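You operate a simulated robot arm through the tools that you are given. There is no shell and no other tool. Be economical: measure what you need, move in short steps, check, and stop when the job is done.

The job below is to be done with a simulated two-armed robot. You get a single attempt, and the scene is never put back.

## Task
Take the aluminium tray and leave it on top of the medium brown card. Then push the stack table drawer shut. Then put the grey spacer block on the back of the brown bench. Then open the lower drawer of the sorting stand, take the brass spacer from the top of the steel bench and put it in the inside of the lower drawer of the sorting stand and shut the drawer again. Then fetch the blue pad from the top of the wooden bench and set it on the white pad there. Then take the red brush insert on the top of the wooden bench and put it away on the bottom shelf of the purple bench. Then turn the black conveyor knob to 3. The order counts. Set down upright: grey spacer block, blue pad.

Only the result counts: the job must be done as asked and must still hold three seconds after the hand-in. Knocking over, shifting, dropping, spilling or breaking anything else fails it.

## Robot
Two 7-joint arms with fingered hands on one trunk, on a base that drives. Base frame: it is fixed to the floor where the robot stands at the start and does not move with it; the origin is under the middle of the robot, x ahead of it, y to its left, z up. Readings come in cm, rad, newtons and seconds.
The left shoulder is at the start at [6, 16.6, 77.6], the right one opposite. With the tool pointing down near the work surface each hand reaches from about 10 to 80 cm from the robot's upright axis, wherever it stands, measured 20 degrees to its own side. Places, roughly: aluminium tray (21x15x4 cm) [70, -20, 30]; back of the brown bench (110x22 cm) [102, -142, 90]; black conveyor knob [-1070, 60, 100]; blue pad (4x4x5 cm) [-960, 220, 90]; bottom shelf of the purple bench [-180, 230, 30]; brass spacer (4x4x3 cm) [-770, 380, 90]; grey spacer block (6x4x5 cm) [60, -260, 90]; inside of the lower drawer of the sorting stand [-700, 410, 50]; lower drawer of the sorting stand [-700, 400, 60]; medium brown card (36x25x4 cm) [-190, 230, 90]; red brush insert (17x17x5 cm) [-1010, 220, 90]; stack table drawer [40, 60, 70]; white pad (7x7x3 cm) [-960, 210, 90]. Payload 5 kg a hand.
Tool frame (each hand has its own): the origin (TCP) lies between the finger pads and is the grasp point; the fingertips stand 3.2 cm ahead of it; z points along the fingers, y is the line along which they close. Largest opening 16 cm; the body of the gripper starts 8.9 cm behind the TCP. The gripper is a hand of 3 fingers: y runs from the thumb to the fingers, the wrist lies at [0, 0, -26.7] in the tool frame, and closing takes about 1.5 s.
Orientation is told as [roll, pitch, yaw] about the base's x, y, z axes, in that order, counted from this pose: with the fingers straight down and closing along the base's y, the tool's x points along the base's -x, its y along +y and its z along -z.

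## Interface
- The arms move only by the tool step_arm. It takes "left_increments", "right_increments" or both (then of equal length, played together; a hand with none holds still); each is a list of rows, each a list of 2 entries, a list of its own where there are three numbers: the shift along the tool's x, y, z in units of 40 mm (1.0 is 40 mm), then the turn, a rotation vector about the tool's x, y, z in units of 8 degrees (1.0 is 8 degrees). In form: [[[dx, dy, dz], [ax, ay, az]], ...]. A call has 1 to 20 rows; each row shifts and turns the commanded pose from where the row before left it, along the tool's axes as they then stand. "left_gripper" and "right_gripper" are, for a hand that has rows, the opening, from 0 (shut) to 1 (fully open), set as the call begins (left out, the last holds). A call with a number of a shift or a turn outside -1 to 1 is refused whole. A row lasts 0.2 s, in which the tool goes at most 5 cm and 0.15 rad; a call with a longer step from one row to the next is refused whole, and so is a gripper value outside its range. A pose out of reach is approached as far as the arm can. The call stops where the force on the tool passes 40 N (or 10 N more than at its start, if that is more) or the arm is blocked; 0.2 s more then pass. The fingers move at their own pace (about 4.5 cm/s each) and stop on an object; they squeeze with about 23 N. The grip force told is the motor's: it shows also when the fingers shut on nothing. Time passes only in rows, and 0.2 s behind the last, so rows that do not move let the fingers close. The reply holds the time, the measured pose of the TCP, the force on the tool along the base axes, the opening and the grip force, in the units named above and with some noise, with the torque about the TCP (base axes, N m) and any sound that the robot's microphone picked up.
- Cameras (640 x 400 px; columns grow to the right, rows downward): "scene" is now at [2.93, 5.37, 142.04]; the picture's right is [0.66, -0.75, 0.00], its down [-0.53, -0.47, -0.71] and it looks along [0.53, 0.47, -0.71] (base axes); focal length 225 px, centre (320, 200). "left" rides on the left gripper at [-6.5, -0.4, -11.6] in its tool frame; the picture's right is [0.06, -1.00, 0.00], its down [0.87, 0.05, -0.49] and it looks along [0.49, 0.03, 0.87] (tool axes); focal length 261 px, centre (320, 200). "right" rides on the right gripper at [6.5, -0.4, -11.6] in its tool frame; the picture's right is [0.06, 1.00, 0.00], its down [-0.87, 0.05, -0.49] and it looks along [-0.49, 0.03, 0.87] (tool axes); focal length 261 px, centre (320, 200).
- snapshot(camera): a new picture of that camera. No time passes.
- slide_trunk(by): slides the trunk up (or, below 0, down) by that many cm; the arms and the scene camera ride with it, the base frame stays. It gives what a move gives, with no picture.
- roll_base(legs): drives the robot by 1 to 6 legs, each [ahead, turn to the left] in cm and rad, along the robot's own axes; the way and the turn of a leg run together, so that a leg with both is an arc; at most 150 cm and 3.142 rad a leg. The arms and the cameras ride along, it lands a little off, and it stops where it bumps. It gives what a move gives.
- curl_fingers(finger1, finger2, thumb_bend, hand): sets how far each is bent, from 0 (flat) to 1 (curled in); at 0.3 the hand is open as for a grip, at 0.7 the pads meet at the TCP. One left out holds its place. A second passes; each finger stops where it meets its share of the squeeze, and holds until it gets a number again. A gripper value or a shape takes the hand back. It gives what a move gives, with no picture; readings hold the bend of each and the force on the fingers (four entries, about 0 where the hand has none), thumb and palm.
- hand_shape(shape, hand): the hand has 3 fingers and takes this shape, open, in about a second: jaw (thumb against the fingers, like two jaws); tri (thumb and two fingers); tip (a fingertip pinch); poke (one finger out to press); point (the index stretched); flat (the hand flat); cup (the hand cupped); fist (a fist). The gripper value then closes the fingers along that shape, each until it touches; the sizes above hold for jaw. It gives what a move gives, with no picture.
- head_to(pan, tilt): turns the head with the scene camera to pan (to the left, within 1.501 rad either way) and tilt (down, from -0.506 to 1.204), counted from straight ahead of the robot. It gives what a move gives.
- probe_pixels(camera, pixels): for up to 12 pixels [column, row] of the newest picture of that camera ("zoom" is the newest enlarged one), the place [x, y, z] in the base frame of the surface seen there, good to about 0.2 cm. No time passes.
- close_up(camera, box): a new picture of the part [left, top, right, bottom] of that camera's present view, enlarged. No time passes.
- sign_off(): hands the job in; it is judged then, once.

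Go step by step. Measure first, check grasps and placings, and put right what went wrong. The budget is 138 turns and 164 pictures, counting those below and the enlarged ones. Unless the task says otherwise, let go and move clear before handing in, and close with one line.

The tools are called after "Call:" by a JSON object that holds its "api" and its "payload". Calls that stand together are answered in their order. step_arm: Moves the arms, as the interface text tells. Its arguments: {"type":"object","properties":{"left_increments":{"type":"array","items":{"type":"array"}},"left_gripper":{"type":"number"},"right_increments":{"type":"array","items":{"type":"array"}},"right_gripper":{"type":"number"}},"required":[]} The other tools are called the same way: slide_trunk (by) slides the trunk up or down; hand_shape (shape, hand) gives the hand a shape; curl_fingers (finger1, finger2, thumb_bend, hand) moves the fingers one by one; roll_base (legs) drives the base; head_to (pan, tilt) turns the head that bears the scene camera; snapshot (camera) takes a picture; probe_pixels (camera, pixels) gives the place of the surface under pixels of a picture; close_up (camera, box) takes an enlarged picture of a part of a camera's view; sign_off () hands the job in.

At the start:

```text
time_s: 0.0
left_ee_pos: [49.76, 54.54, 102.54]
left_ee_rot: [0.0, -0.001, 0.001]
left_force: [-0.2, 0.1, -0.1]
left_torque: [-0.03, 0.0, 0.01]
left_grip_width: 15.99
left_grasp_force: 0.0
left_shape: jaw
left_bend: [0.3, 0.3, 0.3]
left_finger forces: [0.0, 0.0, 0.0, 0.0, 0.1, 0.0]
right_ee_pos: [52.95, 5.29, 103.5]
right_ee_rot: [-0.001, 0.001, -0.001]
right_force: [0.6, -0.4, -0.7]
right_torque: [-0.02, -0.02, -0.01]
right_grip_width: 15.98
right_grasp_force: 0.1
right_shape: jaw
right_bend: [0.3, 0.3, 0.3]
right_finger forces: [0.1, 0.0, 0.0, 0.0, 0.1, 0.1]
trunk travel left (down, up): [-32.5, 26.5]
robot x, y, heading: [-0.1, 0.21, 0.0]
head pan, tilt: [0.723, 0.784]
```

scene: 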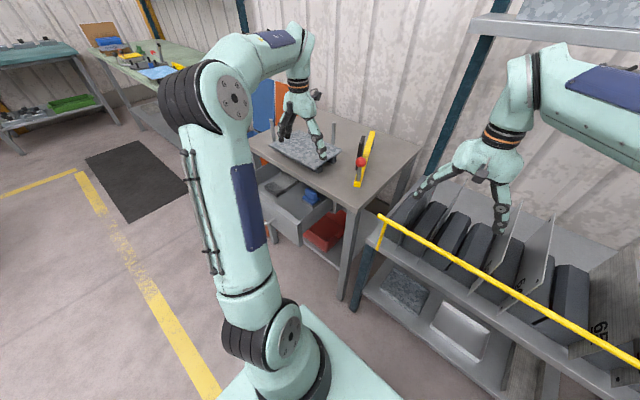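
right: 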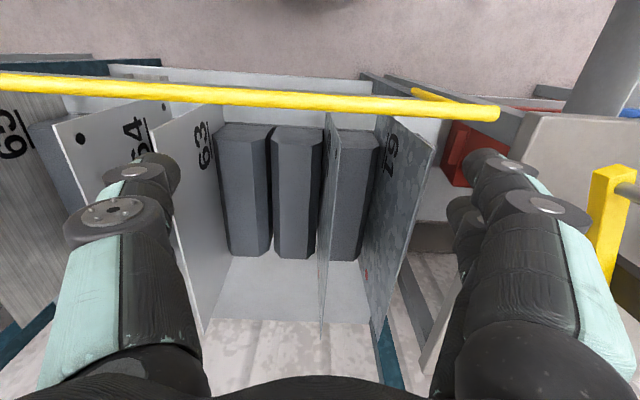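
left: 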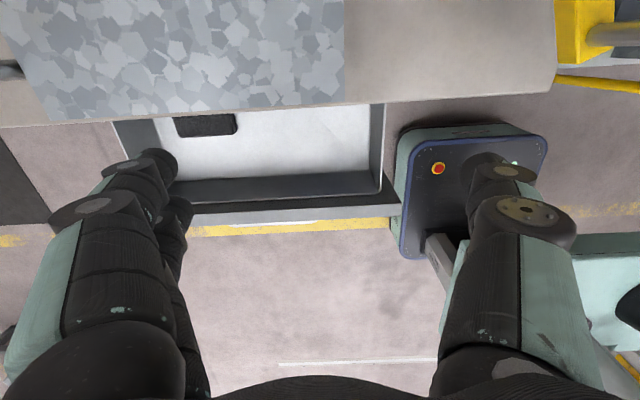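

The start picture shows the rack ahead with a lower shelf (a white tray near pixel 460,330) and the stack table with an open drawer to the left. I will look toward the rack and shelf first.

Call:
{"api": "head_to", "payload": {"pan": -0.3, "tilt": 0.75}}

Call:
{"api": "snapshot", "payload": {"camera": "scene"}}

```text
time_s: 1.3
left_ee_pos: [49.67, 54.63, 102.55]
left_ee_rot: [0.0, 0.001, 0.0]
left_force: [-0.8, 0.4, 0.6]
left_torque: [0.03, 0.02, -0.03]
left_grip_width: 15.97
left_grasp_force: 0.1
left_shape: jaw
left_bend: [0.3, 0.3, 0.3]
left_finger forces: [0.0, 0.1, 0.1, 0.0, 0.0, 0.1]
right_ee_pos: [52.88, 5.19, 103.59]
right_ee_rot: [0.002, 0.0, -0.001]
right_force: [1.0, -0.4, 0.1]
right_torque: [0.03, 0.0, 0.02]
right_grip_width: 16.0
right_grasp_force: 0.0
right_shape: jaw
right_bend: [0.3, 0.3, 0.3]
right_finger forces: [0.0, 0.0, 0.0, 0.1, 0.0, 0.0]
trunk travel left (down, up): [-32.5, 26.5]
robot x, y, heading: [-0.16, -0.04, -0.001]
head pan, tilt: [-0.3, 0.75]
```

```text
160 pictures are left
```

scene: 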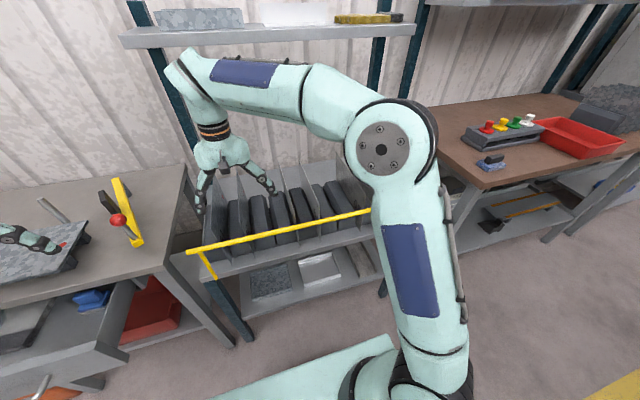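

Two flat things lie on the lower shelf, near (270,280) and (320,267). I will zoom in and probe them.

Call:
{"api": "close_up", "payload": {"camera": "scene", "box": [180, 150, 400, 320]}}

Call:
{"api": "probe_pixels", "payload": {"camera": "scene", "pixels": [[270, 280], [305, 262], [320, 268], [335, 262], [310, 283], [340, 278], [210, 250], [368, 212], [215, 275], [300, 290], [355, 255], [235, 260]]}}

```text
2.35 times, centred on (290, 235) of scene
```

zoom: 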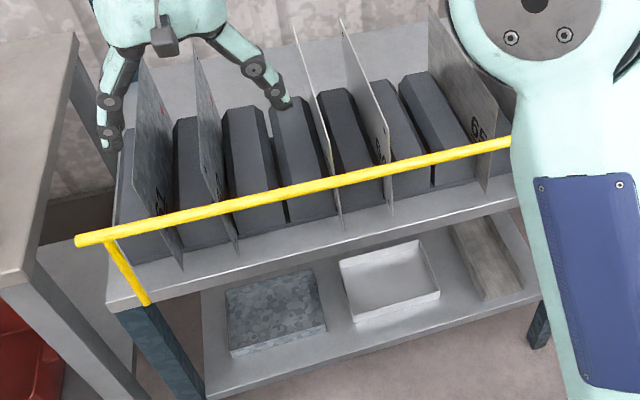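

```text
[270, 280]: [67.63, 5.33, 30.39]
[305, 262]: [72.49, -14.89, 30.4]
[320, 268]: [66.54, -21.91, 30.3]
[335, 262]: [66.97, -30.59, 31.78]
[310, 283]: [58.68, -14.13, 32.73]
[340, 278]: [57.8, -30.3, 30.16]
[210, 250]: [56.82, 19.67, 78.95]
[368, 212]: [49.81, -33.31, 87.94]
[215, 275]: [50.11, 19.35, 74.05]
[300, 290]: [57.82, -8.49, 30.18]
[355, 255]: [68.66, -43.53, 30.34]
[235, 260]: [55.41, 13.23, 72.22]
```

The white rimmed tray (zoom 390,280) is the aluminium one. I will measure its corners, the shelf edges and the clearance.

Call:
{"api": "probe_pixels", "payload": {"camera": "zoom", "pixels": [[342, 264], [416, 242], [436, 292], [355, 316], [390, 275], [300, 366], [300, 252], [325, 318], [312, 275], [455, 228], [490, 296], [395, 310]]}}

Call:
{"api": "head_to", "payload": {"pan": 1.45, "tilt": 0.5}}

Call:
{"api": "snapshot", "payload": {"camera": "scene"}}

Call:
{"api": "head_to", "payload": {"pan": -1.45, "tilt": 0.5}}

Call:
{"api": "snapshot", "payload": {"camera": "scene"}}

```text
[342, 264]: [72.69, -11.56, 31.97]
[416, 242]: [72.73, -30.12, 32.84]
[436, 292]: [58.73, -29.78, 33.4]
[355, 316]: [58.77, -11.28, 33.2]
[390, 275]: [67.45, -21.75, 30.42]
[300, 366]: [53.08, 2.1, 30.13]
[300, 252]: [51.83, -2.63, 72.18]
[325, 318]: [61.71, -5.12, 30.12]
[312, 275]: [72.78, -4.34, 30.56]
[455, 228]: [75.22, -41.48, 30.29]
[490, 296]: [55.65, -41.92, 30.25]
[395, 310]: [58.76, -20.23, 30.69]
```

```text
time_s: 3.0
left_ee_pos: [49.51, 54.36, 102.5]
left_ee_rot: [-0.001, 0.0, 0.001]
left_force: [-0.9, -0.2, 1.3]
left_torque: [0.02, -0.02, 0.01]
left_grip_width: 15.97
left_grasp_force: 0.0
left_shape: jaw
left_bend: [0.3, 0.3, 0.3]
left_finger forces: [0.0, 0.1, 0.0, 0.0, 0.0, 0.0]
right_ee_pos: [52.93, 5.27, 103.66]
right_ee_rot: [-0.001, -0.001, -0.001]
right_force: [-0.1, 0.4, 0.2]
right_torque: [0.02, 0.0, 0.04]
right_grip_width: 15.99
right_grasp_force: 0.0
right_shape: jaw
right_bend: [0.3, 0.3, 0.3]
right_finger forces: [0.2, 0.0, 0.0, 0.0, 0.0, 0.0]
trunk travel left (down, up): [-32.5, 26.5]
robot x, y, heading: [0.24, -0.06, -0.007]
head pan, tilt: [1.45, 0.499]
```

```text
158 pictures are left
```

scene: 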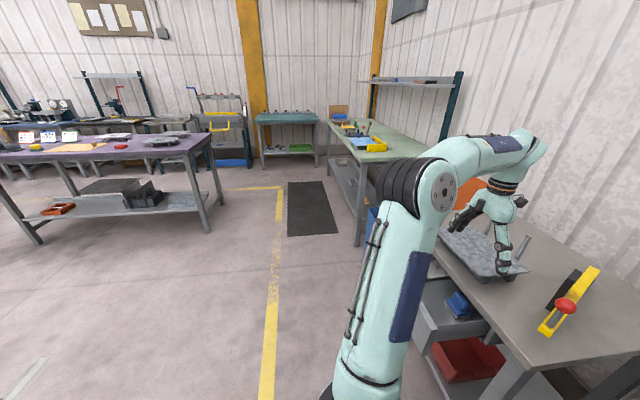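

```text
time_s: 5.6
left_ee_pos: [49.55, 54.54, 102.52]
left_ee_rot: [0.001, -0.002, -0.001]
left_force: [0.8, 0.1, 0.0]
left_torque: [-0.03, -0.02, -0.02]
left_grip_width: 16.0
left_grasp_force: 0.0
left_shape: jaw
left_bend: [0.3, 0.3, 0.3]
left_finger forces: [0.1, 0.0, 0.0, 0.1, 0.0, 0.1]
right_ee_pos: [52.92, 5.3, 103.56]
right_ee_rot: [0.001, 0.0, -0.001]
right_force: [-0.3, -0.5, 0.9]
right_torque: [-0.01, 0.01, 0.01]
right_grip_width: 15.96
right_grasp_force: 0.1
right_shape: jaw
right_bend: [0.3, 0.3, 0.3]
right_finger forces: [0.1, 0.0, 0.0, 0.1, 0.1, 0.1]
trunk travel left (down, up): [-32.5, 26.5]
robot x, y, heading: [-0.07, -0.04, 0.002]
head pan, tilt: [-1.45, 0.499]
```

```text
157 pictures are left
```

scene: 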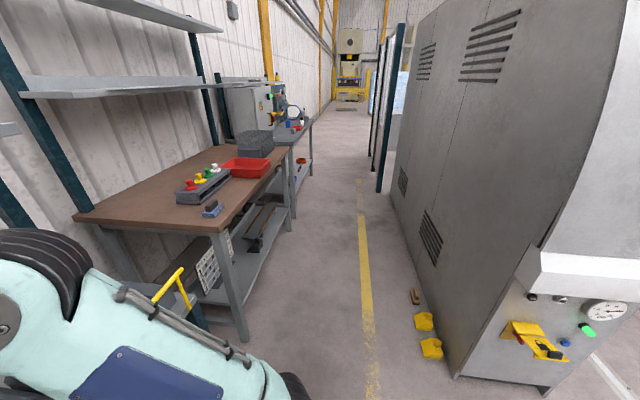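

The tray is 15 cm deep (x 58.7–74) and 21 cm wide (y −31…−11) on the shelf at z 30, so I will lift it with both hands by its short walls. First I check for obstacles around the base and the brown bench.

Call:
{"api": "probe_pixels", "payload": {"camera": "scene", "pixels": [[455, 375], [540, 390], [365, 360], [220, 230], [90, 215], [285, 150], [180, 155], [250, 150], [208, 210], [300, 125], [415, 300], [430, 350]]}}

Call:
{"api": "roll_base", "payload": {"legs": [[-40, 0.53], [-40, -0.53]]}}

```text
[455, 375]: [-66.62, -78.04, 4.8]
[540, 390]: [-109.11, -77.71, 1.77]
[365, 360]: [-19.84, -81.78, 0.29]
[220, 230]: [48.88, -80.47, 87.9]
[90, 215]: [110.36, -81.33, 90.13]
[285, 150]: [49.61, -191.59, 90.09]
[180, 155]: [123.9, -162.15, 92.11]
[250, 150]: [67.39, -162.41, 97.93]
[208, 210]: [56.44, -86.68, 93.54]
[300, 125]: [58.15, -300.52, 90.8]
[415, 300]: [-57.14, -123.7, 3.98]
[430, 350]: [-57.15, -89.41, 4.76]
```

```text
time_s: 10.1
left_ee_pos: [-25.75, 34.16, 102.63]
left_ee_rot: [0.0, -0.001, -0.005]
left_force: [0.2, 0.1, -0.1]
left_torque: [0.01, -0.03, 0.02]
left_grip_width: 15.97
left_grasp_force: 0.0
left_shape: jaw
left_bend: [0.3, 0.3, 0.3]
left_finger forces: [0.0, 0.0, 0.1, 0.0, 0.0, 0.0]
right_ee_pos: [-22.57, -15.16, 103.62]
right_ee_rot: [0.001, -0.001, -0.007]
right_force: [-0.1, -0.5, 0.2]
right_torque: [-0.01, -0.01, -0.02]
right_grip_width: 16.01
right_grasp_force: 0.0
right_shape: jaw
right_bend: [0.3, 0.3, 0.3]
right_finger forces: [0.0, 0.1, 0.0, 0.0, 0.0, 0.0]
trunk travel left (down, up): [-32.5, 26.5]
robot x, y, heading: [-75.48, -20.05, -0.006]
head pan, tilt: [-1.45, 0.499]
```

The robot is now at [−75.5, −20]. I lower the trunk and bring both hands to a low, forward-tilted ready pose.

Call:
{"api": "slide_trunk", "payload": {"by": -28}}

Call:
{"api": "step_arm", "payload": {"left_increments": [[[0.2, -0.875, 0.625], [0, 0, 0]], [[0.2, -0.875, 0.625], [0, 0, 0]], [[0.2, -0.875, 0.625], [0, 0, 0]], [[0.2, -0.875, 0.625], [0, 0, 0]], [[0.2, -0.875, 0.625], [0, 0, 0]], [[0.2, -0.875, 0.625], [0, 0, 0]], [[0.2, -0.875, 0.625], [0, 0, 0]], [[0.2, -0.875, 0.625], [0, 0, 0]], [[0.2, -0.875, 0.625], [0, 0, 0]], [[0.2, -0.875, 0.625], [0, 0, 0]], [[0.2, -0.875, 0.625], [0, 0, 0]], [[0.2, -0.875, 0.625], [0, 0, 0]], [[0, 0, 0], [0, -0.86, 0]], [[0, 0, 0], [0, -0.86, 0]], [[0, 0, 0], [0, -0.86, 0]], [[0, 0, 0], [0, -0.86, 0]], [[0, 0, 0], [0, -0.86, 0]]], "right_increments": [[[0.27, -0.35, 0.64], [0, 0, 0]], [[0.27, -0.35, 0.64], [0, 0, 0]], [[0.27, -0.35, 0.64], [0, 0, 0]], [[0.27, -0.35, 0.64], [0, 0, 0]], [[0.27, -0.35, 0.64], [0, 0, 0]], [[0.27, -0.35, 0.64], [0, 0, 0]], [[0.27, -0.35, 0.64], [0, 0, 0]], [[0.27, -0.35, 0.64], [0, 0, 0]], [[0.27, -0.35, 0.64], [0, 0, 0]], [[0.27, -0.35, 0.64], [0, 0, 0]], [[0.27, -0.35, 0.64], [0, 0, 0]], [[0.27, -0.35, 0.64], [0, 0, 0]], [[0, 0, 0], [0, -0.86, 0]], [[0, 0, 0], [0, -0.86, 0]], [[0, 0, 0], [0, -0.86, 0]], [[0, 0, 0], [0, -0.86, 0]], [[0, 0, 0], [0, -0.86, 0]]], "left_gripper": 0.32, "right_gripper": 0.32}}

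Call:
{"api": "head_to", "payload": {"pan": 0, "tilt": 0.6}}

Call:
{"api": "snapshot", "payload": {"camera": "scene"}}

```text
time_s: 12.9
left_ee_pos: [-25.54, 34.08, 74.48]
left_ee_rot: [0.0, -0.001, -0.006]
left_force: [0.5, 0.5, 0.4]
left_torque: [0.01, 0.0, 0.0]
left_grip_width: 15.98
left_grasp_force: 0.0
left_shape: jaw
left_bend: [0.3, 0.3, 0.3]
left_finger forces: [0.1, 0.0, 0.0, 0.0, 0.0, 0.0]
right_ee_pos: [-22.51, -15.05, 75.58]
right_ee_rot: [0.0, 0.0, -0.007]
right_force: [-0.3, 0.0, 0.4]
right_torque: [-0.03, 0.0, 0.0]
right_grip_width: 15.99
right_grasp_force: 0.1
right_shape: jaw
right_bend: [0.3, 0.3, 0.3]
right_finger forces: [0.0, 0.0, 0.0, 0.1, 0.0, 0.0]
trunk travel left (down, up): [-4.5, 54.5]
robot x, y, heading: [-75.19, -20.08, -0.004]
head pan, tilt: [-1.45, 0.499]
```

```text
time_s: 16.6
left_ee_pos: [-28.12, -11.11, 45.48]
left_ee_rot: [0.002, -0.599, -0.007]
left_force: [0.0, -0.1, 0.2]
left_torque: [0.01, 0.0, 0.02]
left_grip_width: 5.11
left_grasp_force: 0.1
left_shape: jaw
left_bend: [0.73, 0.73, 0.7]
left_finger forces: [0.1, 0.1, 0.0, 0.1, 0.0, 0.1]
left hand out of reach, approached as far as the arm can: row 15, 16, 17
right_ee_pos: [-28.98, -28.39, 45.87]
right_ee_rot: [-0.001, -0.599, -0.01]
right_force: [-0.2, 0.2, -0.3]
right_torque: [-0.05, 0.0, 0.0]
right_grip_width: 5.16
right_grasp_force: 0.0
right_shape: jaw
right_bend: [0.73, 0.73, 0.7]
right_finger forces: [0.1, 0.0, 0.0, 0.0, 0.0, 0.0]
right hand out of reach, approached as far as the arm can: row 15, 16, 17
trunk travel left (down, up): [-4.5, 54.5]
robot x, y, heading: [-75.37, -19.8, -0.005]
head pan, tilt: [-1.45, 0.499]
```

```text
time_s: 18.1
left_ee_pos: [-28.21, -11.19, 45.4]
left_ee_rot: [0.003, -0.598, -0.006]
left_force: [0.2, 0.5, -0.6]
left_torque: [0.03, 0.0, -0.02]
left_grip_width: 5.13
left_grasp_force: 0.0
left_shape: jaw
left_bend: [0.73, 0.73, 0.7]
left_finger forces: [0.1, 0.0, 0.1, 0.0, 0.0, 0.0]
right_ee_pos: [-28.92, -28.28, 45.72]
right_ee_rot: [-0.001, -0.596, -0.006]
right_force: [-0.1, -0.9, -0.1]
right_torque: [-0.02, 0.0, 0.01]
right_grip_width: 5.16
right_grasp_force: 0.0
right_shape: jaw
right_bend: [0.73, 0.73, 0.7]
right_finger forces: [0.0, 0.0, 0.1, 0.1, 0.1, 0.0]
trunk travel left (down, up): [-4.5, 54.5]
robot x, y, heading: [-75.62, -20.37, -0.004]
head pan, tilt: [0.0, 0.6]
```

```text
156 pictures are left
```

scene: 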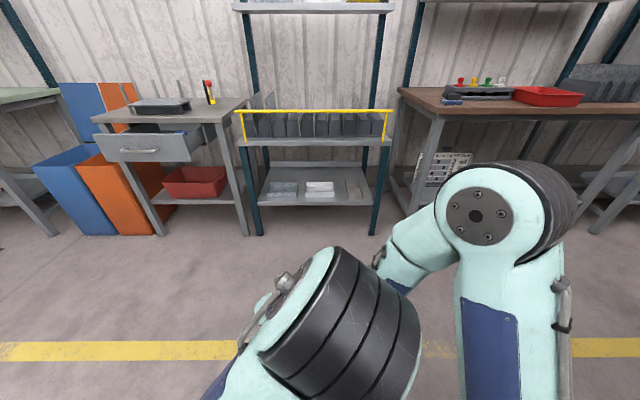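

Both hands are tilted −0.6 and in front of the robot. I drive forward to put them just before the shelf.

Call:
{"api": "roll_base", "payload": {"legs": [[70, 0.004]]}}

Call:
{"api": "snapshot", "payload": {"camera": "left"}}

Call:
{"api": "snapshot", "payload": {"camera": "scene"}}

```text
time_s: 21.9
left_ee_pos: [41.59, -10.93, 45.42]
left_ee_rot: [0.0, -0.598, 0.003]
left_force: [0.6, -0.2, -0.3]
left_torque: [-0.04, -0.04, -0.02]
left_grip_width: 5.14
left_grasp_force: 0.1
left_shape: jaw
left_bend: [0.73, 0.73, 0.7]
left_finger forces: [0.0, 0.0, 0.0, 0.0, 0.0, 0.1]
right_ee_pos: [40.87, -28.2, 45.77]
right_ee_rot: [0.002, -0.598, 0.0]
right_force: [0.1, -0.7, 0.5]
right_torque: [-0.01, 0.0, 0.01]
right_grip_width: 5.13
right_grasp_force: 0.2
right_shape: jaw
right_bend: [0.73, 0.73, 0.7]
right_finger forces: [0.1, 0.1, 0.1, 0.0, 0.0, 0.0]
trunk travel left (down, up): [-4.5, 54.5]
robot x, y, heading: [-5.61, -20.59, 0.003]
head pan, tilt: [0.0, 0.6]
```

```text
155 pictures are left
```

left: 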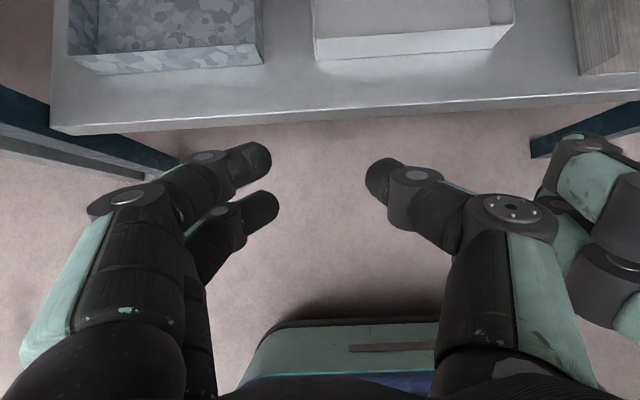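

```text
154 pictures are left
```

scene: 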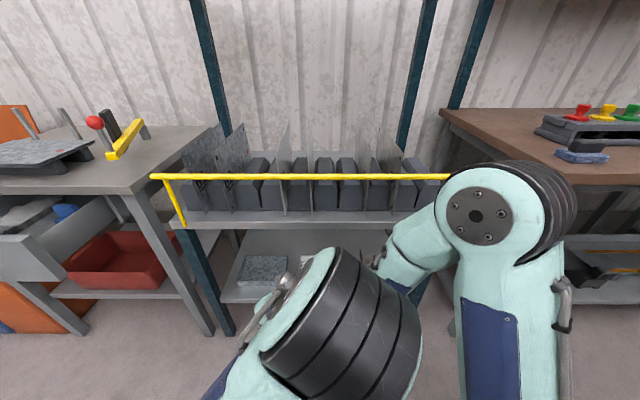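

The left camera shows the tray's front face (pixels 315–510, row 45). I probe its left and right corners precisely.

Call:
{"api": "probe_pixels", "payload": {"camera": "left", "pixels": [[316, 38], [316, 56], [314, 10], [508, 26], [500, 46], [514, 8], [400, 15], [262, 60], [250, 5], [580, 70], [400, 45], [330, 20]]}}

```text
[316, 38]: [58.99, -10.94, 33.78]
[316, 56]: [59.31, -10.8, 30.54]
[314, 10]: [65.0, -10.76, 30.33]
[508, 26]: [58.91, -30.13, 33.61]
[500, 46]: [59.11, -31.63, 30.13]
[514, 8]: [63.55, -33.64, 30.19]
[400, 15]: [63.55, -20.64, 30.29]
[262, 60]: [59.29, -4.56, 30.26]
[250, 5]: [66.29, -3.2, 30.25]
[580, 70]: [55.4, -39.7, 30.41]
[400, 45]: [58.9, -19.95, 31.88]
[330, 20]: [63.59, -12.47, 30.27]
```

Rim is at z≈33.8 with left wall y≈−11 and right wall y≈−30.5. I lower to z 38, then slide in over the tray.

Call:
{"api": "step_arm", "payload": {"left_increments": [[[0.53, 0, 0.774], [0, 0, 0]], [[0.53, 0, 0.774], [0, 0, 0]], [[-0.718, 0, 0.493], [0, 0, 0]], [[-0.718, 0, 0.493], [0, 0, 0]], [[-0.718, 0, 0.493], [0, 0, 0]], [[-0.718, 0, 0.493], [0, 0, 0]], [[-0.718, 0, 0.493], [0, 0, 0]], [[-0.718, 0, 0.493], [0, 0, 0]], [[-0.718, 0, 0.493], [0, 0, 0]]], "right_increments": [[[0.55, 0, 0.8], [0, 0, 0]], [[0.55, 0, 0.8], [0, 0, 0]], [[-0.74, -0.082, 0.507], [0, 0, 0]], [[-0.74, -0.082, 0.507], [0, 0, 0]], [[-0.74, -0.082, 0.507], [0, 0, 0]], [[-0.74, -0.082, 0.507], [0, 0, 0]], [[-0.74, -0.082, 0.507], [0, 0, 0]], [[-0.74, -0.082, 0.507], [0, 0, 0]], [[-0.74, -0.082, 0.507], [0, 0, 0]]]}}

Call:
{"api": "snapshot", "payload": {"camera": "left"}}

Call:
{"api": "snapshot", "payload": {"camera": "right"}}

```text
time_s: 23.9
left_ee_pos: [65.89, -10.95, 37.86]
left_ee_rot: [0.002, -0.599, 0.0]
left_force: [-0.2, 0.8, 0.0]
left_torque: [0.01, 0.02, -0.01]
left_grip_width: 5.14
left_grasp_force: 0.1
left_shape: jaw
left_bend: [0.73, 0.73, 0.7]
left_finger forces: [0.0, 0.0, 0.0, 0.1, 0.0, 0.0]
right_ee_pos: [66.04, -30.48, 37.74]
right_ee_rot: [-0.002, -0.599, 0.003]
right_force: [0.1, -0.6, 0.7]
right_torque: [-0.02, -0.01, 0.0]
right_grip_width: 5.16
right_grasp_force: 0.1
right_shape: jaw
right_bend: [0.73, 0.73, 0.7]
right_finger forces: [0.0, 0.0, 0.1, 0.0, 0.0, 0.0]
trunk travel left (down, up): [-4.5, 54.5]
robot x, y, heading: [-5.75, -20.24, -0.001]
head pan, tilt: [0.0, 0.6]
```

```text
153 pictures are left
```

left: 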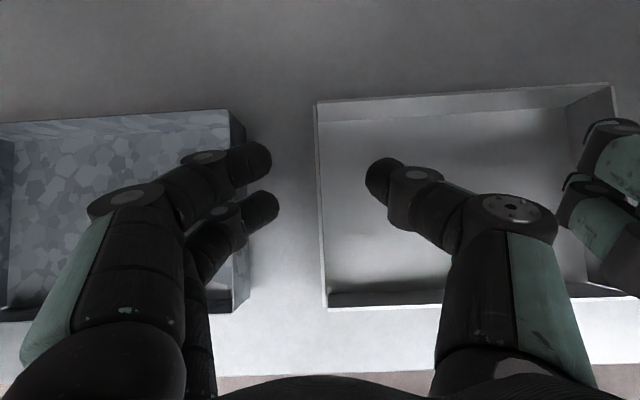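

```text
152 pictures are left
```

right: 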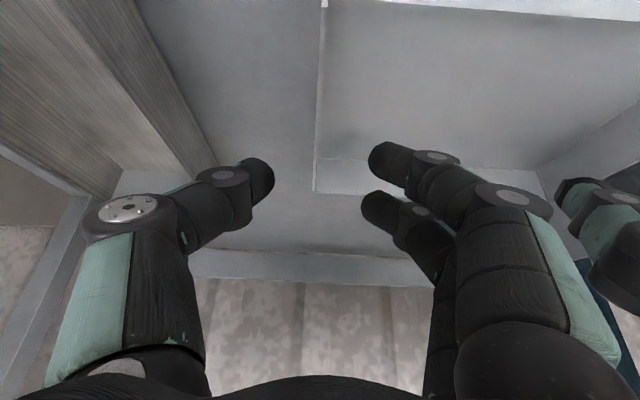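

Both walls sit centred between the fingers (col ~318 in both hand views). I narrow the opening, descend 3.9 cm and check.

Call:
{"api": "step_arm", "payload": {"left_increments": [[[0, 0, 0], [0, 0, 0]], [[0, 0, 0], [0, 0, 0]], [[0.28, 0, 0.4], [0, 0, 0]], [[0.27, 0, 0.4], [0, 0, 0]], [[0, 0, 0], [0, 0, 0]]], "right_increments": [[[0, 0, 0], [0, 0, 0]], [[0, 0, 0], [0, 0, 0]], [[0.27, 0, 0.39], [0, 0, 0]], [[0.26, 0, 0.38], [0, 0, 0]], [[0, 0, 0], [0, 0, 0]]], "left_gripper": 0.2, "right_gripper": 0.2}}

Call:
{"api": "snapshot", "payload": {"camera": "left"}}

```text
time_s: 25.1
left_ee_pos: [65.91, -10.86, 34.13]
left_ee_rot: [0.003, -0.598, 0.0]
left_force: [0.2, -0.7, 0.1]
left_torque: [0.01, 0.01, 0.0]
left_grip_width: 3.22
left_grasp_force: 0.0
left_shape: jaw
left_bend: [0.73, 0.73, 0.7]
left_finger forces: [0.0, 0.3, 0.0, 0.0, 0.0, 0.0]
right_ee_pos: [65.99, -30.56, 34.23]
right_ee_rot: [0.0, -0.6, 0.0]
right_force: [0.8, -0.8, 1.7]
right_torque: [0.03, -0.02, -0.03]
right_grip_width: 3.25
right_grasp_force: 0.0
right_shape: jaw
right_bend: [0.73, 0.73, 0.7]
right_finger forces: [1.7, 0.0, 0.0, 0.1, 0.0, 0.0]
trunk travel left (down, up): [-4.5, 54.5]
robot x, y, heading: [-5.59, -20.57, -0.001]
head pan, tilt: [0.0, 0.6]
```

```text
151 pictures are left
```

left: 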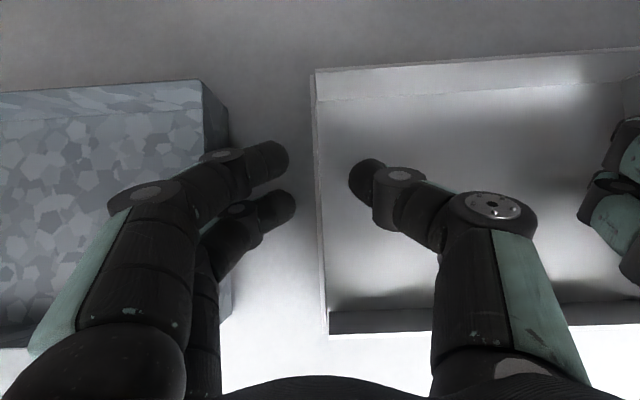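

The walls are inside both grips with no harmful contact. I close both hands.

Call:
{"api": "step_arm", "payload": {"left_increments": [[[0, 0, 0], [0, 0, 0]], [[0, 0, 0], [0, 0, 0]], [[0, 0, 0], [0, 0, 0]], [[0, 0, 0], [0, 0, 0]], [[0, 0, 0], [0, 0, 0]], [[0, 0, 0], [0, 0, 0]]], "right_increments": [[[0, 0, 0], [0, 0, 0]], [[0, 0, 0], [0, 0, 0]], [[0, 0, 0], [0, 0, 0]], [[0, 0, 0], [0, 0, 0]], [[0, 0, 0], [0, 0, 0]], [[0, 0, 0], [0, 0, 0]]], "left_gripper": 0, "right_gripper": 0}}

Call:
{"api": "snapshot", "payload": {"camera": "left"}}

```text
time_s: 26.6
left_ee_pos: [65.86, -10.76, 33.96]
left_ee_rot: [0.002, -0.598, 0.001]
left_force: [2.1, 5.3, -0.9]
left_torque: [0.09, -0.03, 0.12]
left_grip_width: 0.0
left_grasp_force: 22.5
left_shape: jaw
left_bend: [0.7, 0.7, 0.7]
left_finger forces: [12.0, 11.7, 0.0, 0.0, 18.2, 0.1]
right_ee_pos: [65.97, -30.36, 34.32]
right_ee_rot: [-0.003, -0.599, 0.002]
right_force: [-2.5, -6.9, 2.2]
right_torque: [-0.18, -0.06, 0.14]
right_grip_width: 0.09
right_grasp_force: 23.7
right_shape: jaw
right_bend: [0.74, 0.66, 0.7]
right_finger forces: [1.9, 15.1, 0.1, 0.1, 23.4, 0.0]
trunk travel left (down, up): [-4.5, 54.5]
robot x, y, heading: [-5.54, -20.58, 0.001]
head pan, tilt: [0.0, 0.6]
```

```text
150 pictures are left
```

left: 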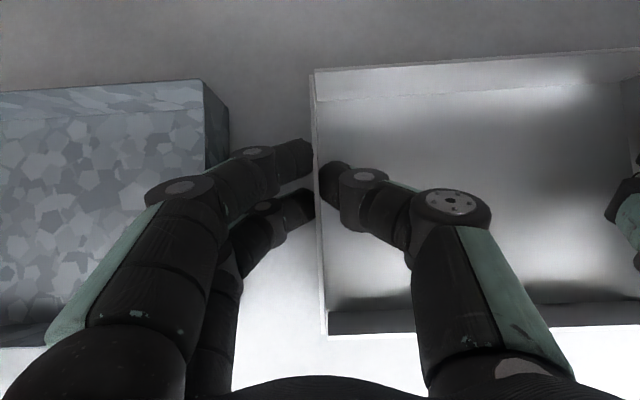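

Both hands grip the walls (18–23 N on the thumbs). I lift 3 cm.

Call:
{"api": "step_arm", "payload": {"left_increments": [[[-0.14, 0, -0.205], [0, 0, 0]], [[-0.14, 0, -0.205], [0, 0, 0]], [[-0.14, 0, -0.205], [0, 0, 0]]], "right_increments": [[[-0.14, 0, -0.205], [0, 0, 0]], [[-0.14, 0, -0.205], [0, 0, 0]], [[-0.14, 0, -0.205], [0, 0, 0]]]}}

Call:
{"api": "snapshot", "payload": {"camera": "left"}}

```text
time_s: 27.4
left_ee_pos: [65.87, -10.86, 36.9]
left_ee_rot: [0.002, -0.599, 0.002]
left_force: [0.9, 8.7, -1.0]
left_torque: [0.21, 0.0, 0.14]
left_grip_width: 0.0
left_grasp_force: 23.2
left_shape: jaw
left_bend: [0.7, 0.7, 0.7]
left_finger forces: [13.4, 13.1, 0.1, 0.0, 17.5, 0.0]
right_ee_pos: [66.1, -30.58, 37.18]
right_ee_rot: [-0.001, -0.6, 0.001]
right_force: [-0.9, -9.8, -0.9]
right_torque: [-0.22, -0.02, 0.06]
right_grip_width: 0.04
right_grasp_force: 23.1
right_shape: jaw
right_bend: [0.74, 0.65, 0.7]
right_finger forces: [1.4, 14.0, 0.0, 0.1, 24.4, 0.1]
trunk travel left (down, up): [-4.5, 54.5]
robot x, y, heading: [-5.81, -20.02, 0.0]
head pan, tilt: [0.0, 0.6]
```

```text
149 pictures are left
```

left: 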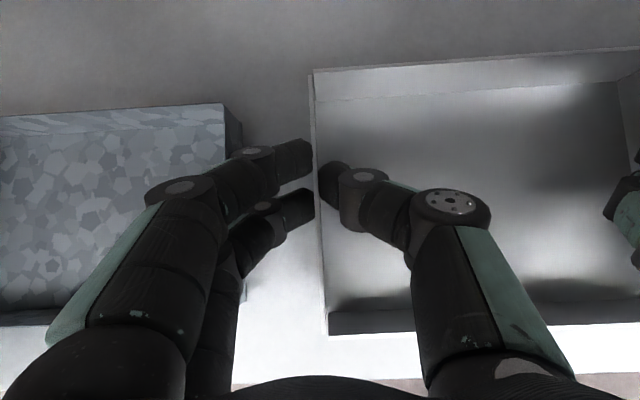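

The tray came up cleanly, level in both hands. I back the base out, raise the trunk, and look toward the purple bench.

Call:
{"api": "roll_base", "payload": {"legs": [[-60, 0]]}}

Call:
{"api": "slide_trunk", "payload": {"by": 50}}

Call:
{"api": "head_to", "payload": {"pan": 1.5, "tilt": 0.5}}

Call:
{"api": "snapshot", "payload": {"camera": "scene"}}

Call:
{"api": "snapshot", "payload": {"camera": "left"}}

```text
time_s: 30.7
left_ee_pos: [5.71, -10.8, 36.98]
left_ee_rot: [0.003, -0.599, 0.006]
left_force: [1.7, 11.2, -2.2]
left_torque: [0.25, 0.0, 0.22]
left_grip_width: 0.0
left_grasp_force: 23.0
left_shape: jaw
left_bend: [0.7, 0.7, 0.7]
left_finger forces: [14.1, 13.8, 0.0, 0.0, 16.5, 0.0]
right_ee_pos: [6.07, -30.48, 37.24]
right_ee_rot: [-0.001, -0.597, 0.006]
right_force: [0.3, -11.2, -1.1]
right_torque: [-0.26, 0.03, 0.03]
right_grip_width: 0.0
right_grasp_force: 23.0
right_shape: jaw
right_bend: [0.74, 0.65, 0.69]
right_finger forces: [1.2, 13.3, 0.1, 0.1, 26.0, 0.0]
trunk travel left (down, up): [-4.5, 54.5]
robot x, y, heading: [-65.58, -20.56, 0.006]
head pan, tilt: [0.0, 0.6]
```

```text
refused: 50 is not a number from -40 to 40
```

```text
time_s: 32.3
left_ee_pos: [5.97, -10.81, 36.97]
left_ee_rot: [0.002, -0.599, 0.006]
left_force: [0.4, 6.5, -1.5]
left_torque: [0.18, 0.0, 0.12]
left_grip_width: 0.0
left_grasp_force: 23.3
left_shape: jaw
left_bend: [0.7, 0.7, 0.7]
left_finger forces: [12.7, 12.4, 0.0, 0.0, 18.8, 0.0]
right_ee_pos: [6.16, -30.52, 37.22]
right_ee_rot: [-0.003, -0.6, 0.005]
right_force: [-1.2, -5.7, -2.5]
right_torque: [-0.16, -0.01, 0.13]
right_grip_width: 0.0
right_grasp_force: 23.1
right_shape: jaw
right_bend: [0.74, 0.64, 0.69]
right_finger forces: [2.0, 15.3, 0.0, 0.0, 23.5, 0.0]
trunk travel left (down, up): [-4.5, 54.5]
robot x, y, heading: [-65.71, -20.7, 0.009]
head pan, tilt: [1.499, 0.499]
```

```text
148 pictures are left
```

scene: 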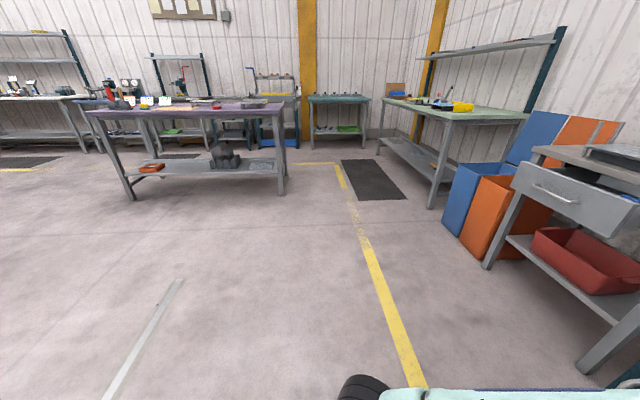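

```text
147 pictures are left
```

left: 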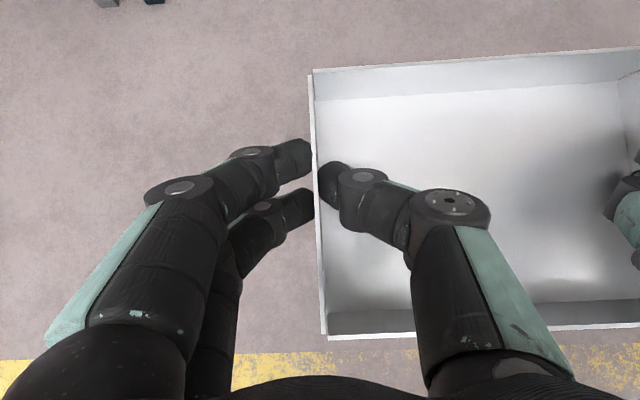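

The tray is held firmly and the floor to the purple bench (pixels 90–285, row 105) is clear. I raise the trunk, turn left 90°, and view the bench.

Call:
{"api": "slide_trunk", "payload": {"by": 40}}

Call:
{"api": "roll_base", "payload": {"legs": [[0, 2.2], [70, 0]]}}

Call:
{"api": "slide_trunk", "payload": {"by": 14}}

Call:
{"api": "head_to", "payload": {"pan": -0.2, "tilt": 0.5}}

Call:
{"api": "snapshot", "payload": {"camera": "scene"}}

```text
time_s: 36.2
left_ee_pos: [5.72, -10.88, 76.97]
left_ee_rot: [0.002, -0.599, 0.007]
left_force: [1.0, 9.4, -1.1]
left_torque: [0.17, 0.01, 0.18]
left_grip_width: 0.0
left_grasp_force: 23.1
left_shape: jaw
left_bend: [0.7, 0.7, 0.7]
left_finger forces: [13.5, 13.3, 0.0, 0.1, 17.6, 0.1]
right_ee_pos: [6.09, -30.42, 77.21]
right_ee_rot: [-0.003, -0.599, 0.007]
right_force: [-1.9, -9.2, -1.2]
right_torque: [-0.22, 0.0, 0.05]
right_grip_width: 0.03
right_grasp_force: 22.9
right_shape: jaw
right_bend: [0.74, 0.64, 0.69]
right_finger forces: [1.7, 13.8, 0.1, 0.0, 24.8, 0.1]
trunk travel left (down, up): [-44.5, 14.5]
robot x, y, heading: [-65.51, -20.85, 0.008]
head pan, tilt: [1.499, 0.499]
```

```text
time_s: 45.4
left_ee_pos: [-155.78, 89.44, 76.93]
left_ee_rot: [0.003, -0.598, 2.19]
left_force: [-7.1, -5.2, -1.5]
left_torque: [-0.15, 0.19, 0.13]
left_grip_width: 0.01
left_grasp_force: 22.8
left_shape: jaw
left_bend: [0.7, 0.7, 0.7]
left_finger forces: [13.6, 13.3, 0.0, 0.1, 17.5, 0.1]
right_ee_pos: [-139.73, 100.81, 77.08]
right_ee_rot: [-0.001, -0.596, 2.189]
right_force: [7.9, 5.0, -0.7]
right_torque: [0.13, -0.19, 0.08]
right_grip_width: 0.0
right_grasp_force: 22.4
right_shape: jaw
right_bend: [0.74, 0.64, 0.69]
right_finger forces: [1.7, 13.8, 0.0, 0.0, 24.8, 0.1]
trunk travel left (down, up): [-44.5, 14.5]
robot x, y, heading: [-106.68, 36.19, 2.191]
head pan, tilt: [1.499, 0.499]
```

```text
time_s: 47.1
left_ee_pos: [-155.75, 89.44, 90.95]
left_ee_rot: [0.002, -0.599, 2.19]
left_force: [-4.1, -0.4, -1.2]
left_torque: [-0.07, 0.12, 0.09]
left_grip_width: 0.0
left_grasp_force: 23.1
left_shape: jaw
left_bend: [0.7, 0.7, 0.7]
left_finger forces: [12.3, 12.1, 0.0, 0.1, 19.6, 0.1]
right_ee_pos: [-139.77, 100.93, 91.21]
right_ee_rot: [-0.001, -0.597, 2.19]
right_force: [4.4, 2.1, -1.3]
right_torque: [0.08, -0.13, 0.14]
right_grip_width: 0.0
right_grasp_force: 22.6
right_shape: jaw
right_bend: [0.74, 0.64, 0.69]
right_finger forces: [2.2, 15.7, 0.0, 0.0, 22.5, 0.1]
trunk travel left (down, up): [-58.5, 0.5]
robot x, y, heading: [-106.87, 36.2, 2.188]
head pan, tilt: [1.499, 0.499]
```

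```text
time_s: 48.8
left_ee_pos: [-155.82, 89.37, 90.91]
left_ee_rot: [0.003, -0.6, 2.191]
left_force: [-5.8, -2.6, -0.8]
left_torque: [-0.09, 0.15, 0.13]
left_grip_width: 0.0
left_grasp_force: 22.8
left_shape: jaw
left_bend: [0.7, 0.7, 0.7]
left_finger forces: [12.8, 12.5, 0.0, 0.1, 19.0, 0.0]
right_ee_pos: [-139.78, 100.93, 91.18]
right_ee_rot: [-0.002, -0.599, 2.187]
right_force: [5.4, 3.9, -1.4]
right_torque: [0.07, -0.16, 0.13]
right_grip_width: 0.0
right_grasp_force: 23.4
right_shape: jaw
right_bend: [0.74, 0.64, 0.69]
right_finger forces: [2.0, 15.1, 0.0, 0.1, 23.3, 0.1]
trunk travel left (down, up): [-58.5, 0.5]
robot x, y, heading: [-106.24, 36.17, 2.188]
head pan, tilt: [-0.201, 0.499]
```

```text
146 pictures are left
```

scene: 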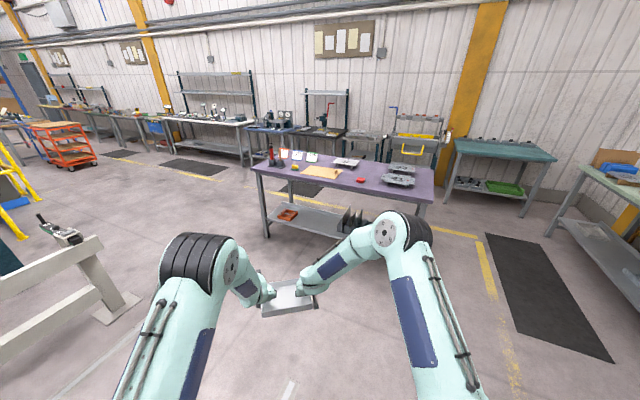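

The purple bench top is at pixels 250–435 with a tan card near (320,172). I zoom in and probe.

Call:
{"api": "close_up", "payload": {"camera": "scene", "box": [240, 120, 450, 252]}}

Call:
{"api": "probe_pixels", "payload": {"camera": "scene", "pixels": [[320, 172], [308, 168], [333, 178], [340, 172], [307, 174], [250, 168], [300, 185], [435, 200], [270, 155], [360, 180], [430, 170], [345, 178]]}}

```text
3.03 times, centred on (345, 186) of scene
```

zoom: 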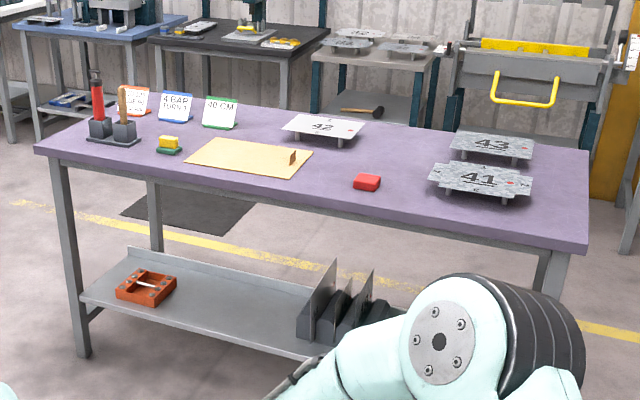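

```text
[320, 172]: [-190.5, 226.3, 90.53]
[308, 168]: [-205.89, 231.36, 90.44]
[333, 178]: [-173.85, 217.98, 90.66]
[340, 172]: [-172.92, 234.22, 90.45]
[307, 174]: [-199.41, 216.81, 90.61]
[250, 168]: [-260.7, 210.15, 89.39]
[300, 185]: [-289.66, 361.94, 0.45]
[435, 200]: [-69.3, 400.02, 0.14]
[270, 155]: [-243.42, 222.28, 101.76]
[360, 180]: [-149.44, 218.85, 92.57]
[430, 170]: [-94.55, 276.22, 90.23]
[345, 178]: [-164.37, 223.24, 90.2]
```

The card has a small upright tab at zoom (292,157), which the tray must avoid. I probe the card corners, tab, and bench edge.

Call:
{"api": "probe_pixels", "payload": {"camera": "zoom", "pixels": [[222, 140], [311, 152], [288, 176], [189, 161], [292, 154], [292, 163], [296, 150], [170, 145], [220, 185], [585, 245], [400, 215], [365, 183]]}}

```text
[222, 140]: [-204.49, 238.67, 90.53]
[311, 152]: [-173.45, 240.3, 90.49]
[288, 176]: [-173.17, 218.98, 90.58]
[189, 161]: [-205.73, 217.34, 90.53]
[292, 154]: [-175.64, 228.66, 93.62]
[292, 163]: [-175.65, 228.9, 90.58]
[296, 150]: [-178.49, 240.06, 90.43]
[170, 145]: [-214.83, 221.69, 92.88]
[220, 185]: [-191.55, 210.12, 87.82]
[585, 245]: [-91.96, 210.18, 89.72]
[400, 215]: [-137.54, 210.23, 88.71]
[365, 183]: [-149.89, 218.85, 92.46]
```

Card spans x −207…−172, y 216…241 at z 90.5, with the tab at x −175.6; tray centre target is (−193, 228). I check the trestle on the left before driving.

Call:
{"api": "probe_pixels", "payload": {"camera": "scene", "pixels": [[125, 305], [98, 240], [100, 285], [75, 235]]}}

```text
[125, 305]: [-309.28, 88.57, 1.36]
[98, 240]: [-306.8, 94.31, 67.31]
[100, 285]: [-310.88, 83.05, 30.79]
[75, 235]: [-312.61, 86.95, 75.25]
```

The trestle is at x<−305, well clear. I drive to about (−193, 110) and face the bench, raising the hands 8 cm.

Call:
{"api": "roll_base", "payload": {"legs": [[0, 0.246], [114, 0], [0, -0.863]]}}

Call:
{"api": "step_arm", "payload": {"left_increments": [[[-0.28, 0, -0.41], [0, 0, 0]], [[-0.28, 0, -0.41], [0, 0, 0]], [[-0.28, 0, -0.41], [0, 0, 0]], [[-0.28, 0, -0.41], [0, 0, 0]], [[-0.28, 0, -0.41], [0, 0, 0]]], "right_increments": [[[-0.28, 0, -0.41], [0, 0, 0]], [[-0.28, 0, -0.41], [0, 0, 0]], [[-0.28, 0, -0.41], [0, 0, 0]], [[-0.28, 0, -0.41], [0, 0, 0]], [[-0.28, 0, -0.41], [0, 0, 0]]]}}

Call:
{"api": "head_to", "payload": {"pan": 0, "tilt": 0.6}}

Call:
{"api": "snapshot", "payload": {"camera": "scene"}}

```text
time_s: 57.7
left_ee_pos: [-201.52, 181.02, 90.89]
left_ee_rot: [0.003, -0.597, 1.571]
left_force: [-7.4, 1.9, -1.2]
left_torque: [0.02, 0.15, 0.14]
left_grip_width: 0.0
left_grasp_force: 22.9
left_shape: jaw
left_bend: [0.7, 0.7, 0.7]
left_finger forces: [12.9, 12.5, 0.0, 0.0, 18.5, 0.1]
right_ee_pos: [-182.0, 181.13, 91.15]
right_ee_rot: [-0.001, -0.599, 1.57]
right_force: [6.9, -1.1, -1.6]
right_torque: [-0.02, -0.16, 0.12]
right_grip_width: 0.0
right_grasp_force: 23.2
right_shape: jaw
right_bend: [0.74, 0.64, 0.69]
right_finger forces: [2.2, 14.5, 0.0, 0.0, 23.9, 0.0]
trunk travel left (down, up): [-58.5, 0.5]
robot x, y, heading: [-191.94, 108.96, 1.574]
head pan, tilt: [-0.201, 0.499]
```

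```text
time_s: 58.9
left_ee_pos: [-201.6, 181.0, 100.89]
left_ee_rot: [0.003, -0.6, 1.572]
left_force: [-1.6, 0.6, -0.6]
left_torque: [0.02, 0.1, 0.0]
left_grip_width: 0.01
left_grasp_force: 23.6
left_shape: jaw
left_bend: [0.7, 0.7, 0.7]
left_finger forces: [11.5, 11.3, 0.0, 0.0, 21.2, 0.0]
right_ee_pos: [-181.84, 181.29, 101.26]
right_ee_rot: [-0.004, -0.6, 1.57]
right_force: [1.5, -1.4, -1.6]
right_torque: [0.0, -0.13, 0.18]
right_grip_width: 0.0
right_grasp_force: 22.9
right_shape: jaw
right_bend: [0.74, 0.64, 0.69]
right_finger forces: [2.5, 16.5, 0.1, 0.1, 20.9, 0.0]
trunk travel left (down, up): [-58.5, 0.5]
robot x, y, heading: [-192.37, 109.54, 1.571]
head pan, tilt: [-0.201, 0.499]
```

```text
time_s: 59.7
left_ee_pos: [-201.53, 181.05, 100.78]
left_ee_rot: [0.002, -0.599, 1.574]
left_force: [-2.4, 1.9, -1.2]
left_torque: [0.0, 0.06, 0.06]
left_grip_width: 0.01
left_grasp_force: 23.1
left_shape: jaw
left_bend: [0.7, 0.7, 0.7]
left_finger forces: [11.6, 11.2, 0.0, 0.1, 21.1, 0.0]
right_ee_pos: [-181.89, 181.27, 101.07]
right_ee_rot: [-0.002, -0.599, 1.57]
right_force: [1.6, -1.9, -1.7]
right_torque: [-0.01, -0.13, 0.2]
right_grip_width: 0.03
right_grasp_force: 22.6
right_shape: jaw
right_bend: [0.74, 0.64, 0.69]
right_finger forces: [2.6, 16.5, 0.0, 0.1, 20.8, 0.0]
trunk travel left (down, up): [-58.5, 0.5]
robot x, y, heading: [-192.68, 109.37, 1.572]
head pan, tilt: [0.0, 0.6]
```

```text
144 pictures are left
```

scene: 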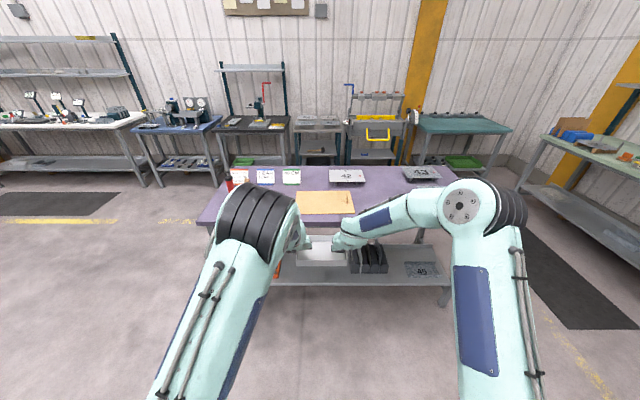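

The hands are level at z≈101 and aligned. I drive 46 cm ahead so the tray hovers over the card.

Call:
{"api": "roll_base", "payload": {"legs": [[46.3, 0.0]]}}

Call:
{"api": "snapshot", "payload": {"camera": "left"}}

Call:
{"api": "snapshot", "payload": {"camera": "right"}}

Call:
{"api": "snapshot", "payload": {"camera": "scene"}}

```text
time_s: 62.4
left_ee_pos: [-200.52, 227.49, 100.75]
left_ee_rot: [0.001, -0.598, 1.56]
left_force: [-1.1, 1.1, -1.8]
left_torque: [0.01, 0.05, 0.08]
left_grip_width: 0.01
left_grasp_force: 22.7
left_shape: jaw
left_bend: [0.7, 0.7, 0.7]
left_finger forces: [11.6, 11.1, 0.0, 0.0, 21.2, 0.1]
right_ee_pos: [-180.89, 227.45, 101.1]
right_ee_rot: [-0.002, -0.597, 1.56]
right_force: [2.3, -0.2, -2.3]
right_torque: [-0.02, -0.09, 0.19]
right_grip_width: 0.0
right_grasp_force: 22.9
right_shape: jaw
right_bend: [0.74, 0.64, 0.69]
right_finger forces: [2.8, 16.5, 0.1, 0.0, 20.8, 0.0]
trunk travel left (down, up): [-58.5, 0.5]
robot x, y, heading: [-192.31, 155.59, 1.563]
head pan, tilt: [0.0, 0.6]
```

```text
143 pictures are left
```

left: 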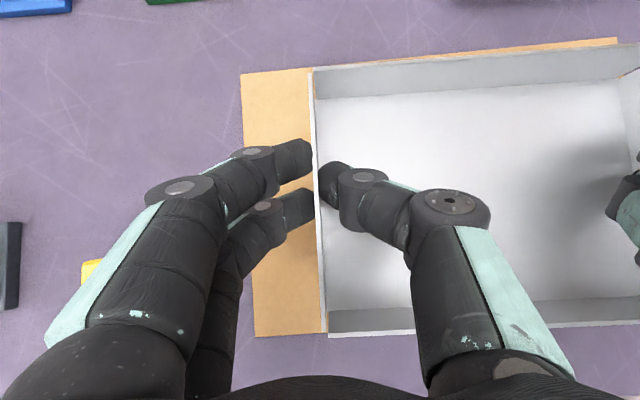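

```text
142 pictures are left
```

right: 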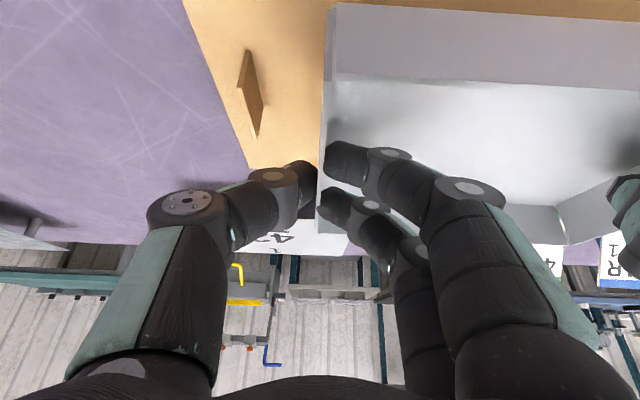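

```text
141 pictures are left
```

scene: 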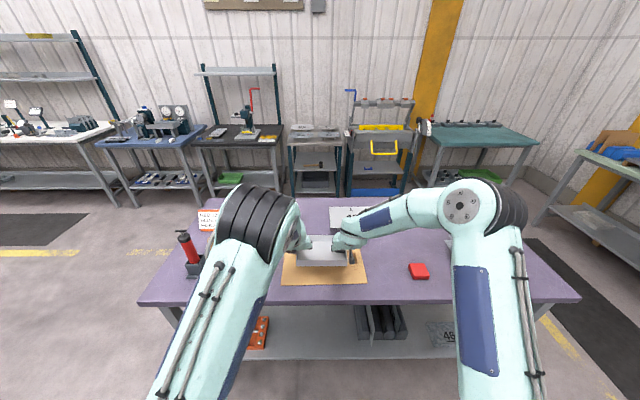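

The tray mid is at x −190.7, so I shift 2.3 cm to the left, away from the tab, then lower onto the card.

Call:
{"api": "step_arm", "payload": {"left_increments": [[[0, 0.29, 0], [0, 0, 0]], [[0, 0.29, 0], [0, 0, 0]], [[0.26, 0, 0.378], [0, 0, 0]], [[0.26, 0, 0.378], [0, 0, 0]], [[0.26, 0, 0.378], [0, 0, 0]], [[0.06, 0, 0.09], [0, 0, 0]], [[0.05, 0, 0.075], [0, 0, 0]], [[0, 0, 0], [0, 0, 0]]], "right_increments": [[[0, 0.29, 0], [0, 0, 0]], [[0, 0.29, 0], [0, 0, 0]], [[0.26, 0, 0.378], [0, 0, 0]], [[0.26, 0, 0.378], [0, 0, 0]], [[0.26, 0, 0.378], [0, 0, 0]], [[0.06, 0, 0.09], [0, 0, 0]], [[0.05, 0, 0.075], [0, 0, 0]], [[0, 0, 0], [0, 0, 0]]]}}

Call:
{"api": "snapshot", "payload": {"camera": "left"}}

Call:
{"api": "snapshot", "payload": {"camera": "right"}}

```text
time_s: 64.2
left_ee_pos: [-202.94, 227.47, 94.44]
left_ee_rot: [0.005, -0.6, 1.56]
left_force: [-3.4, 1.0, -1.7]
left_torque: [-0.03, 0.11, 0.05]
left_grip_width: 0.0
left_grasp_force: 23.0
left_shape: jaw
left_bend: [0.7, 0.7, 0.7]
left_finger forces: [12.1, 11.6, 0.1, 0.1, 20.4, 0.0]
right_ee_pos: [-183.05, 227.46, 94.75]
right_ee_rot: [-0.001, -0.598, 1.559]
right_force: [3.0, -1.1, -2.2]
right_torque: [0.01, -0.15, 0.16]
right_grip_width: 0.0
right_grasp_force: 23.0
right_shape: jaw
right_bend: [0.74, 0.64, 0.69]
right_finger forces: [2.6, 16.0, 0.0, 0.0, 21.6, 0.0]
trunk travel left (down, up): [-58.5, 0.5]
robot x, y, heading: [-192.33, 155.61, 1.564]
head pan, tilt: [0.0, 0.6]
```

```text
140 pictures are left
```

left: 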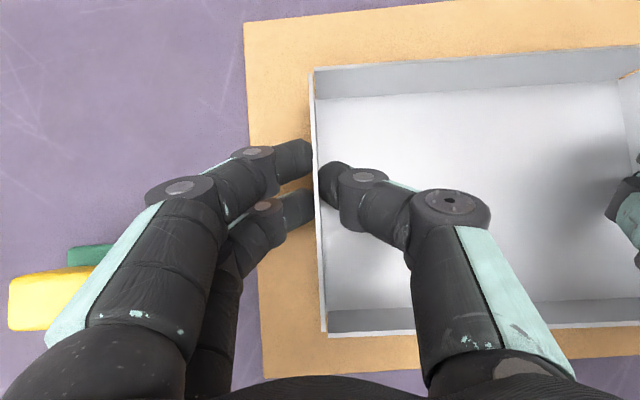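

```text
139 pictures are left
```

right: 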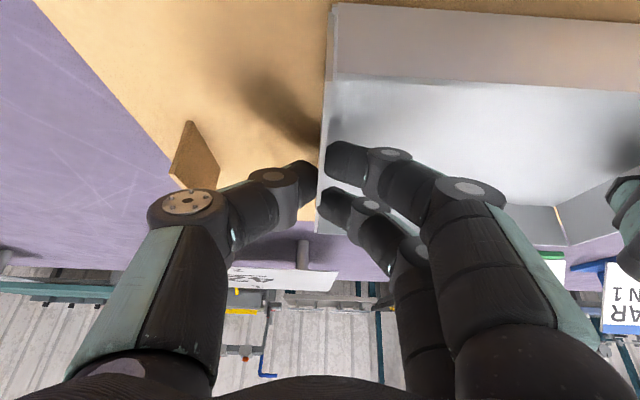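

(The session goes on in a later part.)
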